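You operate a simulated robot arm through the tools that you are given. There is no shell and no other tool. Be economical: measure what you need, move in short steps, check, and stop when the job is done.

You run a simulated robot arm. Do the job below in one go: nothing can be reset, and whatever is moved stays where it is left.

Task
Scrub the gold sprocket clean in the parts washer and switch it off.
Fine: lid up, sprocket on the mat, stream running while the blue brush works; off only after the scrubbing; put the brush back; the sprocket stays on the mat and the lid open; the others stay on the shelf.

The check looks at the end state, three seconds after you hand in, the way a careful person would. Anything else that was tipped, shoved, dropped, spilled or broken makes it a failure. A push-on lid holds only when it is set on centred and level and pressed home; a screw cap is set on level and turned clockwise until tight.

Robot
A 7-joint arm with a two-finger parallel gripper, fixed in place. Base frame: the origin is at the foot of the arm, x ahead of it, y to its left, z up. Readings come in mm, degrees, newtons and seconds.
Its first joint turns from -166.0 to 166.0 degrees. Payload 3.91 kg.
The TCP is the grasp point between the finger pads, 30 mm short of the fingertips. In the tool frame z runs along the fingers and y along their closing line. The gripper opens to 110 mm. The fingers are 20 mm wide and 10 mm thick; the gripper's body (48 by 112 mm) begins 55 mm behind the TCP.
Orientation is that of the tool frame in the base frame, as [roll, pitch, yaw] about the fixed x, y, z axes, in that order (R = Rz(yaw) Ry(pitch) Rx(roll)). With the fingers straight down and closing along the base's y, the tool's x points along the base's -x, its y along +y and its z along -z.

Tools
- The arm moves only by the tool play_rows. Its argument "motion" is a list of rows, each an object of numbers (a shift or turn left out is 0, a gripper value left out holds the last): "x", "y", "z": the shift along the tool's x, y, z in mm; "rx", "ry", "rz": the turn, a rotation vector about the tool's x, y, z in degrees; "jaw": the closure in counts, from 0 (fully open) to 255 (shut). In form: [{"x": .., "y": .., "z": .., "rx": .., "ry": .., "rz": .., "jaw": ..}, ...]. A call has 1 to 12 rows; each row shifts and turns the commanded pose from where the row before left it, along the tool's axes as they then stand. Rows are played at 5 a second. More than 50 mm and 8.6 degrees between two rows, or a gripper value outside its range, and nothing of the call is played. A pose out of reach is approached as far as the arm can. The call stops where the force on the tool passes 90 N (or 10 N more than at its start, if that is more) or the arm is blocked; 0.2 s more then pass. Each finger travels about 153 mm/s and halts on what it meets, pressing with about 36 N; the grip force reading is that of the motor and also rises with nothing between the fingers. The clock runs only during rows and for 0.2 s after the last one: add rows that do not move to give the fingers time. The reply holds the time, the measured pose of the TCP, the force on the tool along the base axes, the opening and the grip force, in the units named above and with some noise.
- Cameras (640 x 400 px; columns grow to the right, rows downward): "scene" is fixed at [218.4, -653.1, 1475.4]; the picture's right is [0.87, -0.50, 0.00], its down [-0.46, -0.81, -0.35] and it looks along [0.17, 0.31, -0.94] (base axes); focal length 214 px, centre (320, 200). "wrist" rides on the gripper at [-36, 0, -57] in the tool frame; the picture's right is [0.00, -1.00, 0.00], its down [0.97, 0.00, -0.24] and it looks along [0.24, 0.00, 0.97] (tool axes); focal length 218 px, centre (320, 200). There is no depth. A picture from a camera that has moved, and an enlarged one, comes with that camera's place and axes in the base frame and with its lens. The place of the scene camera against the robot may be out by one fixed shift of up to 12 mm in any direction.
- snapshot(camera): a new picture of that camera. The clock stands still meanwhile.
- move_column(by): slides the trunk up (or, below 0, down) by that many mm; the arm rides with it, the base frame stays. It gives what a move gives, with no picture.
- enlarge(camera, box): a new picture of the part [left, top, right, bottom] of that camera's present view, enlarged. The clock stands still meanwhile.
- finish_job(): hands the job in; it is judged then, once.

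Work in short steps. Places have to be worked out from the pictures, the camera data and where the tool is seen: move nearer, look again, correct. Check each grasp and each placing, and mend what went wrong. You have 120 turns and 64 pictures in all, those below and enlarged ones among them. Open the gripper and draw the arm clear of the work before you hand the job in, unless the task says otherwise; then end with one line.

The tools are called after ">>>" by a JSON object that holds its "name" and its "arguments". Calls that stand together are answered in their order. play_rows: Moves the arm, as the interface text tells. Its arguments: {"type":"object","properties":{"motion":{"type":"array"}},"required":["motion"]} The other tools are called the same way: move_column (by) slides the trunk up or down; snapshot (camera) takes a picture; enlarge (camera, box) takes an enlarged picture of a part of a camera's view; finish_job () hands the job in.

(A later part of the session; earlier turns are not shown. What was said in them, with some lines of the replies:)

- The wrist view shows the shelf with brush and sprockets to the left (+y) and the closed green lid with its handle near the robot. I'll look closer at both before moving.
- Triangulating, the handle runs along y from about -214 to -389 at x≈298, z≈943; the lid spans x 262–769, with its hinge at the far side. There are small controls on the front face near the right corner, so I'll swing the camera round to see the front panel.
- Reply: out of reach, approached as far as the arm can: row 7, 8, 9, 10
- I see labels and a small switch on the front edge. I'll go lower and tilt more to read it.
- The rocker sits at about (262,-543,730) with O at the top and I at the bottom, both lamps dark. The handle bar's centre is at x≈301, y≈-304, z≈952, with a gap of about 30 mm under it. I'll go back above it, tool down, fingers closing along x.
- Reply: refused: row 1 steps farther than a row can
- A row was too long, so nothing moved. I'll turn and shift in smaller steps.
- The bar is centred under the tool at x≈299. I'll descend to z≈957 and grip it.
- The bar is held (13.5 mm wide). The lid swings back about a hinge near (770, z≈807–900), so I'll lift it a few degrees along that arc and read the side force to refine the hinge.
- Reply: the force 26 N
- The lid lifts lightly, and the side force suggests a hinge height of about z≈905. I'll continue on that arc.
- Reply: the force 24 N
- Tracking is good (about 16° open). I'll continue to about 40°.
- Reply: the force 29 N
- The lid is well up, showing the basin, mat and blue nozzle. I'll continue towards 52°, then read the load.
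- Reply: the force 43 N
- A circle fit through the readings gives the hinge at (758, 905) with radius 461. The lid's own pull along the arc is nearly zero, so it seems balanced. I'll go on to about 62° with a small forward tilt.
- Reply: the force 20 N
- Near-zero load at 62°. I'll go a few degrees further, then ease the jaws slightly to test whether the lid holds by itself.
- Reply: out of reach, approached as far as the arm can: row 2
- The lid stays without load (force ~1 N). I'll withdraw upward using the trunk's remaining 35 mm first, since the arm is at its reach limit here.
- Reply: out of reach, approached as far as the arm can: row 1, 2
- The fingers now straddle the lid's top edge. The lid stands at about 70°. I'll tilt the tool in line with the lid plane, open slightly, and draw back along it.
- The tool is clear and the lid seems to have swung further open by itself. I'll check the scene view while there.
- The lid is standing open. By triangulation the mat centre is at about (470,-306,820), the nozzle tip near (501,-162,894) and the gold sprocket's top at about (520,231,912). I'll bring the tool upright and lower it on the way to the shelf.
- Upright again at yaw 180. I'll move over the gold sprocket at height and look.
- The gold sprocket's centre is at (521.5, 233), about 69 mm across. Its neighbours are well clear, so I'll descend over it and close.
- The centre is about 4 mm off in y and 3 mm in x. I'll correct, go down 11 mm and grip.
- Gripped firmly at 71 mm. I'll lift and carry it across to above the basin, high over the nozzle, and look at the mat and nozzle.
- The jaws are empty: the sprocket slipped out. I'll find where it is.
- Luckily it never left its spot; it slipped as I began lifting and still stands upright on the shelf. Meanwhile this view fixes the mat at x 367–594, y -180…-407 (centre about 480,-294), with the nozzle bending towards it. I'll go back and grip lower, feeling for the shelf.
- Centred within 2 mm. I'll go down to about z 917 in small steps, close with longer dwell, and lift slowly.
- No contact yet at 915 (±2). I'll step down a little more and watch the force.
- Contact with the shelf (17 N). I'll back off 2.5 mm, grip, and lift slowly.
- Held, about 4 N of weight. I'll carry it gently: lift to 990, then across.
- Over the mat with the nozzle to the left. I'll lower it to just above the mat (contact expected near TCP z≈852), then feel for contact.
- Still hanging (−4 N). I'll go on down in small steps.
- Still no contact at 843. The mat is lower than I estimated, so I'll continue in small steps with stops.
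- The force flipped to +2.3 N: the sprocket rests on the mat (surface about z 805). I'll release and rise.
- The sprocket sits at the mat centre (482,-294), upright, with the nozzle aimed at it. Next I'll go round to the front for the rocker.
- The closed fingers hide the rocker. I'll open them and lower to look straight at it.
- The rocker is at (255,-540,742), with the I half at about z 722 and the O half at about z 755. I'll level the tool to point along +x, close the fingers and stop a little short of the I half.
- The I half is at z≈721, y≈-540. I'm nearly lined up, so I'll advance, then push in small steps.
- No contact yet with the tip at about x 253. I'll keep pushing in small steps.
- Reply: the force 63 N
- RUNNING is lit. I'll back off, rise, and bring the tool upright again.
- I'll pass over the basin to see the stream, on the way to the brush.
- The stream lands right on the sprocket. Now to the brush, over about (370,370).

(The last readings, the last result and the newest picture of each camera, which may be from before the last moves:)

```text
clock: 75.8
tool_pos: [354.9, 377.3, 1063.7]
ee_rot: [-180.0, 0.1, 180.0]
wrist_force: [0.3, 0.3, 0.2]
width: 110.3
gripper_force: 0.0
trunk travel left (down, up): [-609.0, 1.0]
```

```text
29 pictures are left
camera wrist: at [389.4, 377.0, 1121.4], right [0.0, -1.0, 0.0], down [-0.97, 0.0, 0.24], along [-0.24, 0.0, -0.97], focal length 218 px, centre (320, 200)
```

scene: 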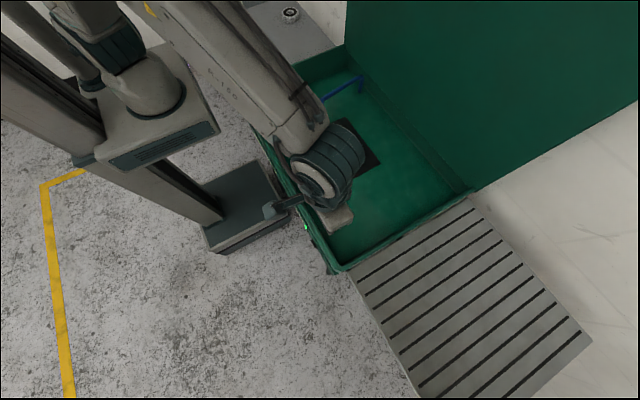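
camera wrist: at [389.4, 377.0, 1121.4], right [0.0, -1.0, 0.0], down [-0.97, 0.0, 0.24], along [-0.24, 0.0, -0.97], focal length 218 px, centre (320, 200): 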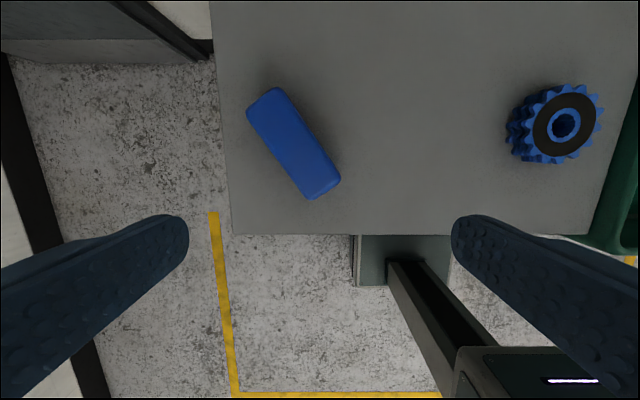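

The brush block is centred at about (388.5,399), its long axis 36° from x. I'll turn the fingers to close across its width, move over it and look again closer.

>>> {"name": "play_rows", "arguments": {"motion": [{"rz": -7.2}, {"rz": -7.2}, {"rz": -7.2}, {"rz": -7.2}, {"rz": -7.2}, {"x": -40, "y": -2}, {"z": 35}, {"z": 35}]}}

>>> {"name": "snapshot", "arguments": {"camera": "wrist"}}

```text
clock: 77.6
tool_pos: [389.9, 399.7, 993.3]
ee_rot: [-180.0, -0.1, -143.9]
wrist_force: [-0.3, 0.6, 0.2]
width: 110.1
gripper_force: 0.2
trunk travel left (down, up): [-609.0, 1.0]
```

```text
28 pictures are left
camera wrist: at [416.6, 420.2, 1049.8], right [0.59, -0.81, 0.0], down [-0.79, -0.57, 0.24], along [-0.19, -0.14, -0.97], focal length 218 px, centre (320, 200)
```

wrist: 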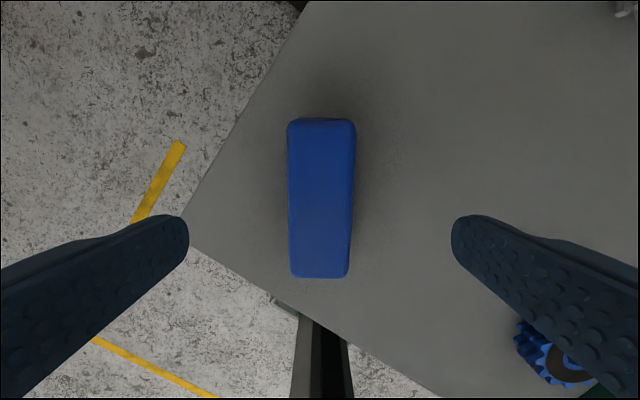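

Well aligned. I'll shift 2 mm along the brush, descend to z≈928, grip and lift slowly.

>>> {"name": "play_rows", "arguments": {"motion": [{"x": -2.5, "z": 25}, {"z": 25}, {"z": 15}, {"jaw": 255}, {"jaw": 255}, {"jaw": 255}, {"jaw": 255}]}}

>>> {"name": "play_rows", "arguments": {"motion": [{"z": -3}, {"z": -4}, {"z": -6}, {"z": -8}, {"z": -10}]}}

>>> {"name": "snapshot", "arguments": {"camera": "wrist"}}

```text
clock: 79.2
tool_pos: [391.3, 400.5, 929.9]
ee_rot: [-180.0, 0.0, -143.9]
wrist_force: [-0.2, -0.4, -0.1]
width: 39.3
gripper_force: 36.0
trunk travel left (down, up): [-609.0, 1.0]
```

```text
clock: 80.4
tool_pos: [389.8, 399.8, 961.9]
ee_rot: [-180.0, 0.0, -144.0]
wrist_force: [-0.1, 0.0, -1.1]
width: 39.4
gripper_force: 36.1
trunk travel left (down, up): [-609.0, 1.0]
```

```text
27 pictures are left
camera wrist: at [417.1, 420.8, 1019.9], right [0.59, -0.81, 0.0], down [-0.79, -0.57, 0.24], along [-0.19, -0.14, -0.97], focal length 218 px, centre (320, 200)
```

wrist: 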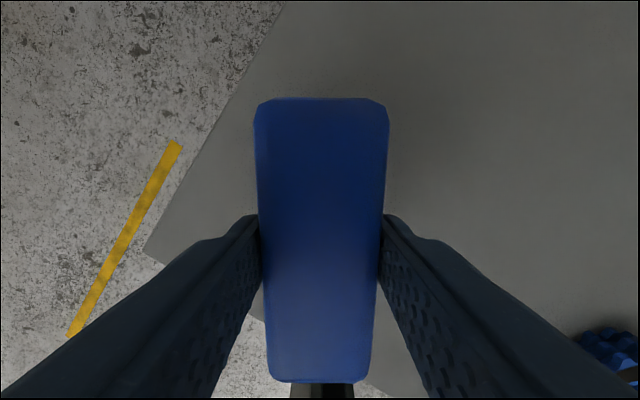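

Brush held (39 mm, 1 N). Its bristle tips are about 45 mm below the TCP. I'll lift and carry it over the sprocket with the same orientation.

>>> {"name": "play_rows", "arguments": {"motion": [{"z": -20}, {"z": -30}, {"z": -20}, {"x": 10, "y": -19}, {"x": 21, "y": -38.5}, {"x": 21, "y": -38.5}, {"x": 21, "y": -38.5}, {"x": 21, "y": -38.5}, {"x": 21, "y": -38.5}, {"x": 21, "y": -38.5}, {"x": 21, "y": -38.5}, {"x": 21, "y": -38.5}]}}

>>> {"name": "play_rows", "arguments": {"motion": [{"x": 21, "y": -38.5}, {"x": 21, "y": -38.5}, {"x": 21, "y": -38.5}, {"x": 21, "y": -38.5}, {"x": 21, "y": -38.5}, {"x": 21, "y": -38.5}, {"x": 21, "y": -38.5}, {"x": 9, "y": -19}]}}

>>> {"name": "snapshot", "arguments": {"camera": "wrist"}}

```text
clock: 83.0
tool_pos: [443.3, 27.2, 1027.9]
ee_rot: [-180.0, 0.0, -143.9]
wrist_force: [-0.1, -0.1, -0.1]
width: 39.4
gripper_force: 36.0
trunk travel left (down, up): [-609.0, 1.0]
```

```text
clock: 84.8
tool_pos: [478.0, -297.2, 1028.2]
ee_rot: [179.9, 0.0, -144.0]
wrist_force: [-0.3, -0.1, -0.9]
width: 39.4
gripper_force: 36.0
trunk travel left (down, up): [-609.0, 1.0]
```

```text
26 pictures are left
camera wrist: at [506.1, -276.7, 1085.6], right [0.59, -0.81, 0.0], down [-0.79, -0.57, 0.24], along [-0.2, -0.14, -0.97], focal length 218 px, centre (320, 200)
```

wrist: 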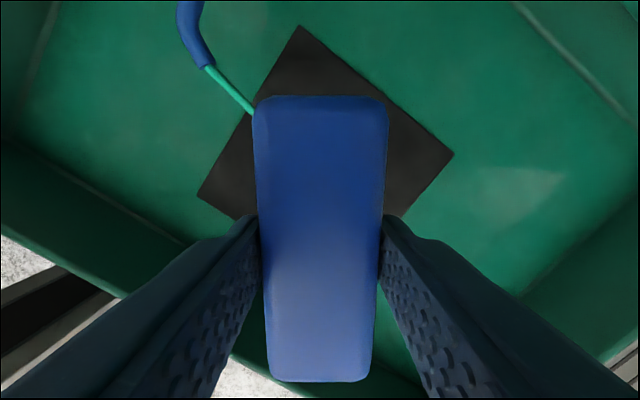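

I'm right over the sprocket. I'll lower to just above contact (expected near TCP z≈875), then feel for it.

>>> {"name": "play_rows", "arguments": {"motion": [{"x": -4, "z": 30}, {"z": 40}, {"z": 40}, {"z": 20}, {"z": 10}, {"z": 3}]}}

>>> {"name": "play_rows", "arguments": {"motion": [{"z": 2}, {"z": 2}]}}

>>> {"name": "play_rows", "arguments": {"motion": [{"z": 2}, {"z": 1.5}]}}

```text
clock: 86.2
tool_pos: [484.3, -293.0, 886.5]
ee_rot: [180.0, 0.0, -144.1]
wrist_force: [0.0, -0.7, -1.2]
width: 39.3
gripper_force: 35.4
trunk travel left (down, up): [-609.0, 1.0]
```

```text
clock: 86.8
tool_pos: [484.9, -292.4, 883.6]
ee_rot: [179.9, 0.0, -144.0]
wrist_force: [0.1, -0.8, -0.4]
width: 39.3
gripper_force: 36.3
trunk travel left (down, up): [-609.0, 1.0]
```

```text
clock: 87.4
tool_pos: [485.4, -293.6, 880.8]
ee_rot: [180.0, 0.0, -143.9]
wrist_force: [-0.5, 0.0, -0.9]
width: 39.2
gripper_force: 36.4
trunk travel left (down, up): [-609.0, 1.0]
```

No contact yet. I'll continue down by small steps.

>>> {"name": "play_rows", "arguments": {"motion": [{"z": 1.5, "x": 1.5}, {"z": 1.5}]}}

>>> {"name": "play_rows", "arguments": {"motion": [{"z": 1.5}, {"z": 1}]}}

>>> {"name": "play_rows", "arguments": {"motion": [{"z": 1.5}]}}

```text
clock: 88.0
tool_pos: [484.1, -293.5, 878.2]
ee_rot: [-180.0, 0.0, -144.1]
wrist_force: [-0.1, -0.8, -0.3]
width: 39.3
gripper_force: 36.1
trunk travel left (down, up): [-609.0, 1.0]
```

```text
clock: 88.6
tool_pos: [483.5, -293.7, 877.4]
ee_rot: [-180.0, 0.0, -143.9]
wrist_force: [0.8, 0.0, -0.3]
width: 39.4
gripper_force: 36.0
trunk travel left (down, up): [-609.0, 1.0]
```

```text
clock: 89.0
tool_pos: [483.0, -293.8, 873.2]
ee_rot: [-179.9, 0.1, -144.1]
wrist_force: [0.2, 0.0, -0.8]
width: 39.5
gripper_force: 36.2
trunk travel left (down, up): [-609.0, 1.0]
```

Still free at about 873. I'll continue.

>>> {"name": "play_rows", "arguments": {"motion": [{"z": 1.5}]}}

>>> {"name": "play_rows", "arguments": {"motion": [{"z": 1.5}]}}

>>> {"name": "enlarge", "arguments": {"camera": "scene", "box": [270, 80, 430, 200]}}

```text
clock: 89.4
tool_pos: [483.9, -294.5, 873.0]
ee_rot: [-180.0, 0.0, -144.0]
wrist_force: [-0.5, 0.1, 3.1]
width: 39.4
gripper_force: 35.8
trunk travel left (down, up): [-609.0, 1.0]
```

```text
clock: 89.8
tool_pos: [484.1, -292.9, 873.3]
ee_rot: [-179.9, 0.1, -144.0]
wrist_force: [-5.1, 2.6, 19.4]
width: 39.2
gripper_force: 36.1
trunk travel left (down, up): [-609.0, 1.0]
```

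```text
3.33 times, centred on (350, 140) of scene
camera zoom: at [218.4, -653.1, 1475.4], right [0.87, -0.5, 0.0], down [-0.46, -0.81, -0.35], along [0.17, 0.31, -0.94], focal length 715 px, centre (220, 400)
```

zoom: 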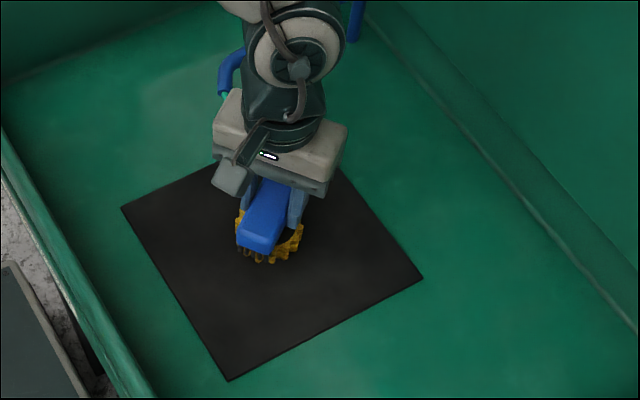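

Contact at about 873 (19 N). I'll ease 1 mm and scrub with short back-and-forth strokes.

>>> {"name": "play_rows", "arguments": {"motion": [{"z": -0.8}, {"x": 10}, {"x": -10}, {"x": -10}, {"x": 10}, {"x": 10}, {"x": -10}, {"x": -10}, {"x": 10}, {"y": 6}, {"y": -12}, {"y": 6}]}}

>>> {"name": "snapshot", "arguments": {"camera": "wrist"}}

```text
clock: 92.4
tool_pos: [483.4, -297.7, 872.5]
ee_rot: [-179.8, 0.1, -144.2]
wrist_force: [4.3, -6.6, 21.8]
width: 39.2
gripper_force: 35.9
trunk travel left (down, up): [-609.0, 1.0]
```

```text
24 pictures are left
camera wrist: at [510.9, -276.8, 929.9], right [0.59, -0.81, 0.01], down [-0.79, -0.57, 0.24], along [-0.19, -0.14, -0.97], focal length 218 px, centre (320, 200)
```

wrist: 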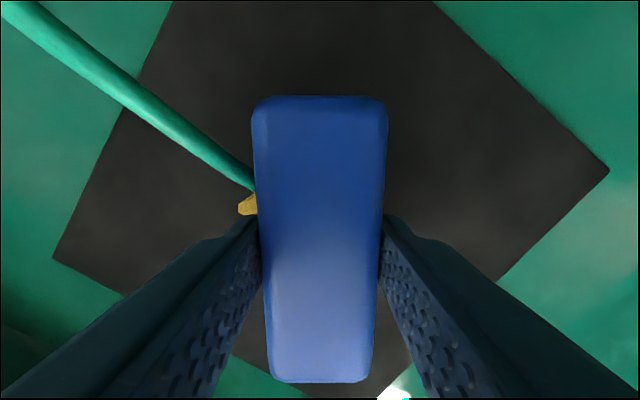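

Contact held through the strokes. I'll lift and shift sideways to see how clean it is and whether it moved.

>>> {"name": "play_rows", "arguments": {"motion": [{"z": -15}, {"z": -40}, {"z": -30}, {"y": -45}, {"y": -30}]}}

>>> {"name": "snapshot", "arguments": {"camera": "wrist"}}

```text
clock: 93.6
tool_pos: [528.5, -357.7, 958.2]
ee_rot: [-180.0, 0.0, -144.1]
wrist_force: [0.3, -0.1, -0.5]
width: 39.2
gripper_force: 35.9
trunk travel left (down, up): [-609.0, 1.0]
```

```text
23 pictures are left
camera wrist: at [556.2, -338.1, 1015.1], right [0.59, -0.81, 0.0], down [-0.79, -0.57, 0.24], along [-0.19, -0.14, -0.97], focal length 218 px, centre (320, 200)
```

wrist: 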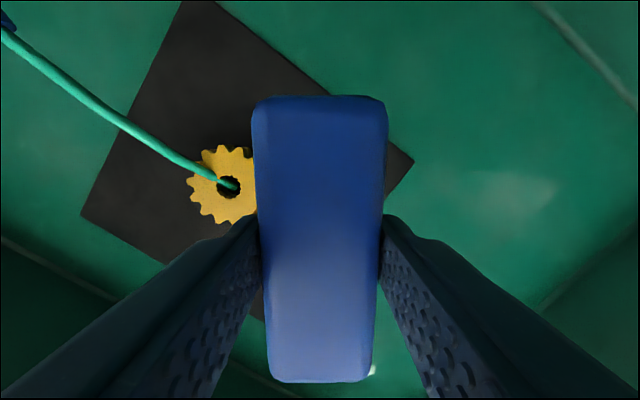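

The dark grime seems gone. I'll move a bit farther aside to see the whole face.

>>> {"name": "play_rows", "arguments": {"motion": [{"y": -25, "z": -20}, {"y": -15, "z": -20}]}}

>>> {"name": "enlarge", "arguments": {"camera": "wrist", "box": [100, 110, 300, 260]}}

```text
clock: 94.2
tool_pos: [555.0, -389.7, 997.4]
ee_rot: [180.0, -0.1, -144.1]
wrist_force: [0.8, 0.0, -0.7]
width: 39.5
gripper_force: 35.9
trunk travel left (down, up): [-609.0, 1.0]
```

```text
2.67 times, centred on (200, 185) of wrist
camera zoom: at [581.3, -369.4, 1055.5], right [0.59, -0.81, 0.0], down [-0.79, -0.57, 0.24], along [-0.2, -0.14, -0.97], focal length 582 px, centre (640, 240)
```

zoom: 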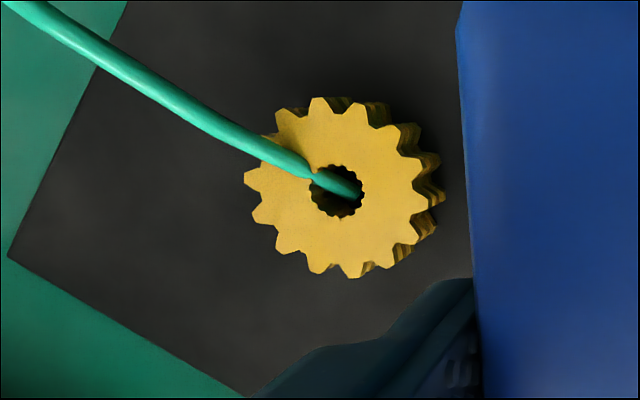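

The top face is fully clean and the sprocket hasn't left its place. I'll carry the brush back to its spot (390.5, 400).

>>> {"name": "play_rows", "arguments": {"motion": [{"z": -15, "x": -9, "y": 20}, {"z": -15, "x": -18.4, "y": 40.9}, {"x": -18.4, "y": 40.9}, {"x": -18.4, "y": 40.9}, {"x": -18.4, "y": 40.9}, {"x": -18.4, "y": 40.9}, {"x": -18.4, "y": 40.9}, {"x": -18.4, "y": 40.9}, {"x": -18.4, "y": 40.9}, {"x": -18.4, "y": 40.9}, {"x": -18.4, "y": 40.9}, {"x": -18.4, "y": 40.9}]}}

>>> {"name": "play_rows", "arguments": {"motion": [{"x": -18.4, "y": 40.9}, {"x": -18.4, "y": 40.9}, {"x": -18.4, "y": 40.9}, {"x": -18.4, "y": 40.9}, {"x": -18.4, "y": 40.9}, {"x": -18.4, "y": 40.9}, {"x": -9, "y": 20}]}}

```text
clock: 96.8
tool_pos: [447.4, 121.3, 1028.4]
ee_rot: [180.0, 0.1, -143.9]
wrist_force: [-0.7, -0.1, -1.0]
width: 39.4
gripper_force: 35.8
trunk travel left (down, up): [-609.0, 1.0]
```

```text
clock: 98.4
tool_pos: [387.1, 402.2, 1026.2]
ee_rot: [179.9, 0.1, -144.0]
wrist_force: [-0.1, -0.3, -0.4]
width: 39.3
gripper_force: 35.6
trunk travel left (down, up): [-609.0, 1.0]
```

Nearly over its spot. I'll correct a few mm and lower to just above the shelf.

>>> {"name": "play_rows", "arguments": {"motion": [{"x": -1.5, "y": -3.5, "z": 30}, {"z": 30}, {"z": 20}, {"z": 8}, {"z": 3}, {"z": 2}]}}

>>> {"name": "play_rows", "arguments": {"motion": [{"z": 1.5}, {"z": 1.5}]}}

```text
clock: 99.8
tool_pos: [391.1, 401.4, 934.1]
ee_rot: [180.0, 0.0, -144.0]
wrist_force: [0.7, -0.4, -1.0]
width: 39.4
gripper_force: 36.2
trunk travel left (down, up): [-609.0, 1.0]
```

```text
clock: 100.4
tool_pos: [391.9, 401.2, 929.9]
ee_rot: [-179.9, 0.0, -144.0]
wrist_force: [-0.5, 0.2, -0.4]
width: 39.4
gripper_force: 35.5
trunk travel left (down, up): [-609.0, 1.0]
```

At about 930 there's no contact force yet, so I'll step on gently.

>>> {"name": "play_rows", "arguments": {"motion": [{"z": 1}]}}

>>> {"name": "play_rows", "arguments": {"motion": [{"z": 1}]}}

```text
clock: 100.8
tool_pos: [392.4, 400.9, 931.6]
ee_rot: [-180.0, 0.0, -144.0]
wrist_force: [0.1, 0.5, 0.1]
width: 39.2
gripper_force: 35.6
trunk travel left (down, up): [-609.0, 1.0]
```

```text
clock: 101.2
tool_pos: [392.4, 400.8, 930.3]
ee_rot: [180.0, -0.1, -144.0]
wrist_force: [0.2, -0.9, 0.2]
width: 39.3
gripper_force: 35.4
trunk travel left (down, up): [-609.0, 1.0]
```

>>> {"name": "play_rows", "arguments": {"motion": [{"z": 1}]}}

```text
clock: 101.6
tool_pos: [391.5, 399.3, 928.9]
ee_rot: [-180.0, 0.2, -144.0]
wrist_force: [1.9, 0.0, 15.9]
width: 39.6
gripper_force: 36.4
trunk travel left (down, up): [-609.0, 1.0]
```

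Contact (16 N): the brush is standing on the shelf. I'll ease off slightly, release and rise straight up.

>>> {"name": "play_rows", "arguments": {"motion": [{"z": -0.8}, {"jaw": 150}, {"jaw": 60}, {"jaw": 0}, {"jaw": 0}, {"z": -20}, {"z": -40}, {"z": -45}]}}

>>> {"name": "snapshot", "arguments": {"camera": "wrist"}}

```text
clock: 103.4
tool_pos: [390.2, 399.0, 1035.3]
ee_rot: [-179.9, -0.1, -144.0]
wrist_force: [-0.6, 0.3, -0.5]
width: 110.1
gripper_force: 0.0
trunk travel left (down, up): [-609.0, 1.0]
```

```text
21 pictures are left
camera wrist: at [417.0, 419.1, 1092.8], right [0.59, -0.81, 0.0], down [-0.79, -0.57, 0.24], along [-0.19, -0.14, -0.97], focal length 218 px, centre (320, 200)
```

wrist: 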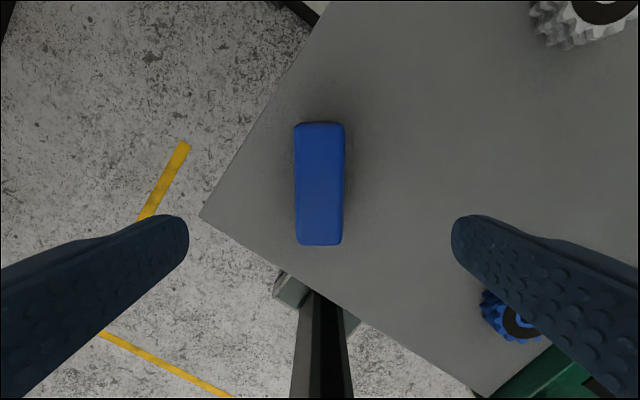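

The brush stands back in its spot. Now I'll turn the wrist back and travel to the front panel to switch off.

>>> {"name": "play_rows", "arguments": {"motion": [{"rz": 7.2, "z": -10}, {"rz": 7.2, "z": -10}, {"rz": 7.2}, {"rz": 7.2}, {"rz": 7.2}, {"y": -45, "x": -20}, {"y": -45, "x": -20}, {"y": -45, "x": -20}, {"y": -48}, {"y": -48}, {"y": -48}, {"y": -48}]}}

>>> {"name": "play_rows", "arguments": {"motion": [{"y": -48}, {"y": -48}, {"y": -48}, {"y": -48}, {"y": -48}, {"y": -48}, {"y": -48}, {"y": -48}, {"y": -48}, {"y": -48}, {"y": -48}, {"y": -48}]}}

>>> {"name": "play_rows", "arguments": {"motion": [{"y": -20, "x": 40, "jaw": 255}, {"x": 45}, {"x": 45}, {"x": 45}, {"x": 45}, {"x": 45}, {"x": 40}]}}

```text
clock: 106.0
tool_pos: [453.3, 72.2, 1053.1]
ee_rot: [-180.0, 0.1, 180.0]
wrist_force: [0.7, -0.3, 0.0]
width: 109.9
gripper_force: 0.1
trunk travel left (down, up): [-609.0, 1.0]
```

```text
clock: 108.6
tool_pos: [449.6, -502.6, 1050.6]
ee_rot: [179.9, 0.0, -180.0]
wrist_force: [-0.2, -0.1, -0.5]
width: 110.3
gripper_force: 0.1
trunk travel left (down, up): [-609.0, 1.0]
```

```text
clock: 110.2
tool_pos: [145.8, -521.5, 1055.0]
ee_rot: [180.0, 0.0, -180.0]
wrist_force: [0.3, 0.6, -0.3]
width: 0.2
gripper_force: 36.1
trunk travel left (down, up): [-609.0, 1.0]
```

I'll tilt to horizontal and lower to the O half (z≈753).

>>> {"name": "play_rows", "arguments": {"motion": [{"x": 20, "ry": -8}, {"x": 20, "ry": -8}, {"ry": -8}, {"ry": -8}, {"ry": -8}, {"ry": -8}, {"ry": -8}, {"ry": -8, "y": -9}, {"ry": -8, "y": -9}, {"ry": -8}, {"ry": -8}, {"ry": -2}]}}

>>> {"name": "play_rows", "arguments": {"motion": [{"x": 45}, {"x": 45}, {"x": 45}, {"x": 45}, {"x": 45}, {"x": 40}, {"x": 32, "z": 20}, {"z": 25}]}}

>>> {"name": "snapshot", "arguments": {"camera": "wrist"}}

```text
clock: 112.8
tool_pos: [106.9, -542.2, 1051.4]
ee_rot: [-11.1, 89.9, -11.0]
wrist_force: [-0.6, 0.7, 0.8]
width: 0.1
gripper_force: 36.5
trunk travel left (down, up): [-609.0, 1.0]
```

```text
clock: 114.6
tool_pos: [151.9, -539.8, 751.9]
ee_rot: [161.6, 90.0, 161.6]
wrist_force: [-0.7, -0.1, 0.0]
width: 0.1
gripper_force: 36.0
trunk travel left (down, up): [-609.0, 1.0]
```

```text
20 pictures are left
camera wrist: at [93.6, -540.0, 788.4], right [0.0, -1.0, 0.0], down [-0.24, 0.0, -0.97], along [0.97, 0.0, -0.24], focal length 218 px, centre (320, 200)
```

wrist: 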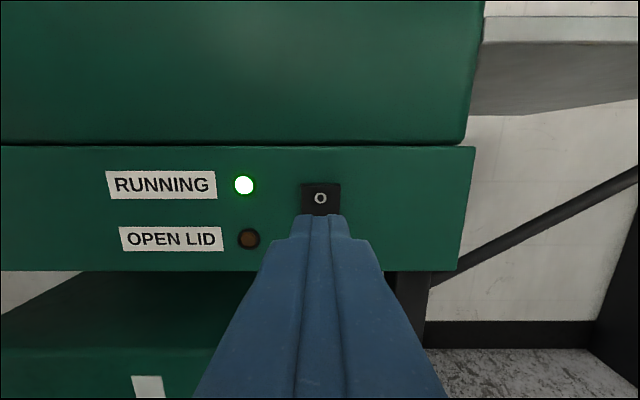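

Lined up with the O half (z≈751). I'll advance and press in small steps.

>>> {"name": "play_rows", "arguments": {"motion": [{"z": 25}, {"z": 25}, {"z": 8}, {"z": 4}, {"z": 4}, {"z": 3}, {"z": 3}, {"z": 3}]}}

>>> {"name": "snapshot", "arguments": {"camera": "wrist"}}

```text
clock: 116.4
tool_pos: [226.4, -542.0, 754.3]
ee_rot: [-154.5, 90.0, -154.5]
wrist_force: [0.1, -0.1, 0.3]
width: 0.0
gripper_force: 36.1
trunk travel left (down, up): [-609.0, 1.0]
```

```text
19 pictures are left
camera wrist: at [167.6, -541.8, 789.7], right [0.0, -1.0, 0.0], down [-0.24, 0.0, -0.97], along [0.97, 0.0, -0.24], focal length 218 px, centre (320, 200)
```

wrist: 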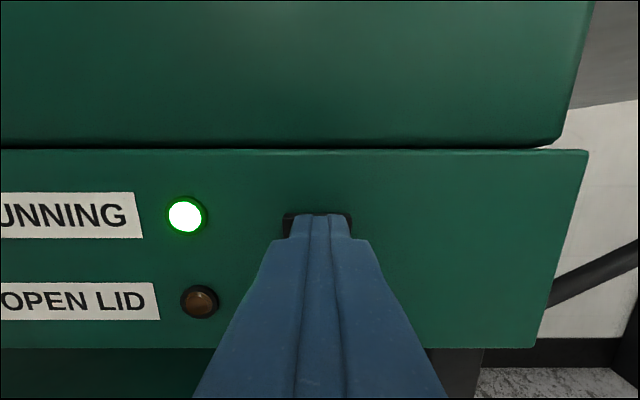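

Not yet in contact, so I'll press on by small steps.

>>> {"name": "play_rows", "arguments": {"motion": [{"z": 2.5}, {"z": 2.5}, {"z": 2}]}}

>>> {"name": "snapshot", "arguments": {"camera": "wrist"}}

```text
clock: 117.2
tool_pos: [228.7, -541.5, 752.6]
ee_rot: [-163.6, 89.9, -163.8]
wrist_force: [-30.4, 8.9, -0.1]
width: 0.0
gripper_force: 36.5
trunk travel left (down, up): [-609.0, 1.0]
```

```text
18 pictures are left
camera wrist: at [169.6, -541.3, 789.8], right [0.0, -1.0, 0.0], down [-0.24, 0.0, -0.97], along [0.97, 0.0, -0.24], focal length 218 px, centre (320, 200)
```

wrist: 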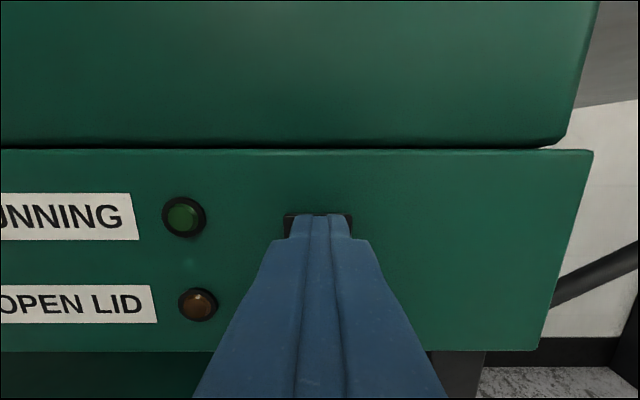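

The lamp is out. I'll back off, rise clear, open the gripper and check everything.

>>> {"name": "play_rows", "arguments": {"motion": [{"z": -30}, {"z": -45}, {"x": -45}, {"x": -45}, {"x": -45}, {"x": -45}, {"x": -45}, {"x": -45}, {"x": -45, "jaw": 0}, {"ry": 8}, {"ry": 8}, {"ry": 8}]}}

>>> {"name": "snapshot", "arguments": {"camera": "wrist"}}

>>> {"name": "snapshot", "arguments": {"camera": "scene"}}

```text
clock: 119.8
tool_pos: [159.5, -542.0, 1068.1]
ee_rot: [180.0, 65.9, -180.0]
wrist_force: [0.6, 0.9, -1.1]
width: 110.2
gripper_force: 0.0
trunk travel left (down, up): [-609.0, 1.0]
```

```text
17 pictures are left
camera wrist: at [121.1, -542.3, 1125.5], right [0.0, -1.0, 0.0], down [-0.62, 0.0, -0.79], along [0.79, 0.0, -0.62], focal length 218 px, centre (320, 200)
```

wrist: 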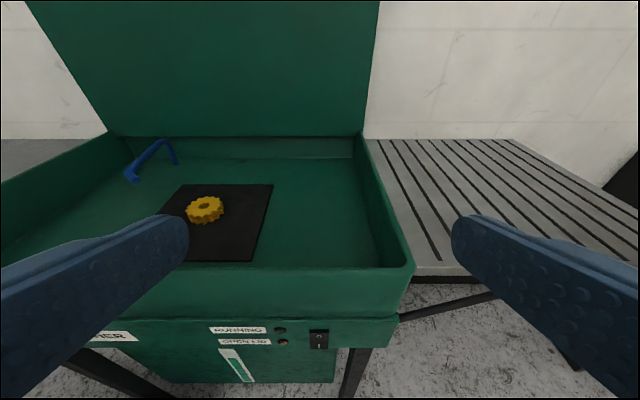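

```text
16 pictures are left
```

scene: 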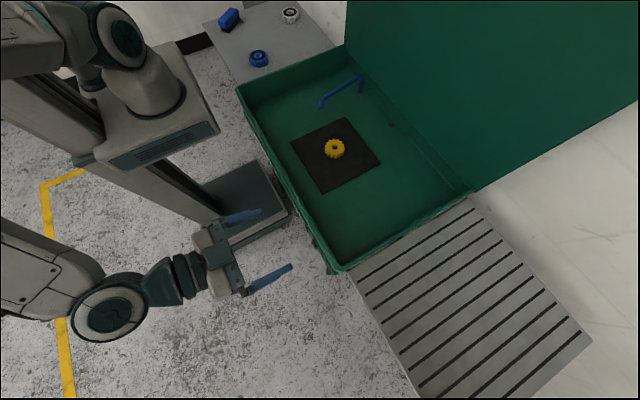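

The stream and lamp are off, the clean sprocket is on the mat, the lid is open, the brush is back, the other sprockets are on the shelf, and the arm is clear with the gripper open. I'll hand it in.

>>> {"name": "finish_job", "arguments": {}}

```text
The job is handed in.
```

The gold sprocket was scrubbed clean under the running stream, the washer is switched off, the brush is back on the shelf, and the lid is still open; on the first pick the sprocket slipped from the gripper but stayed upright in its place.
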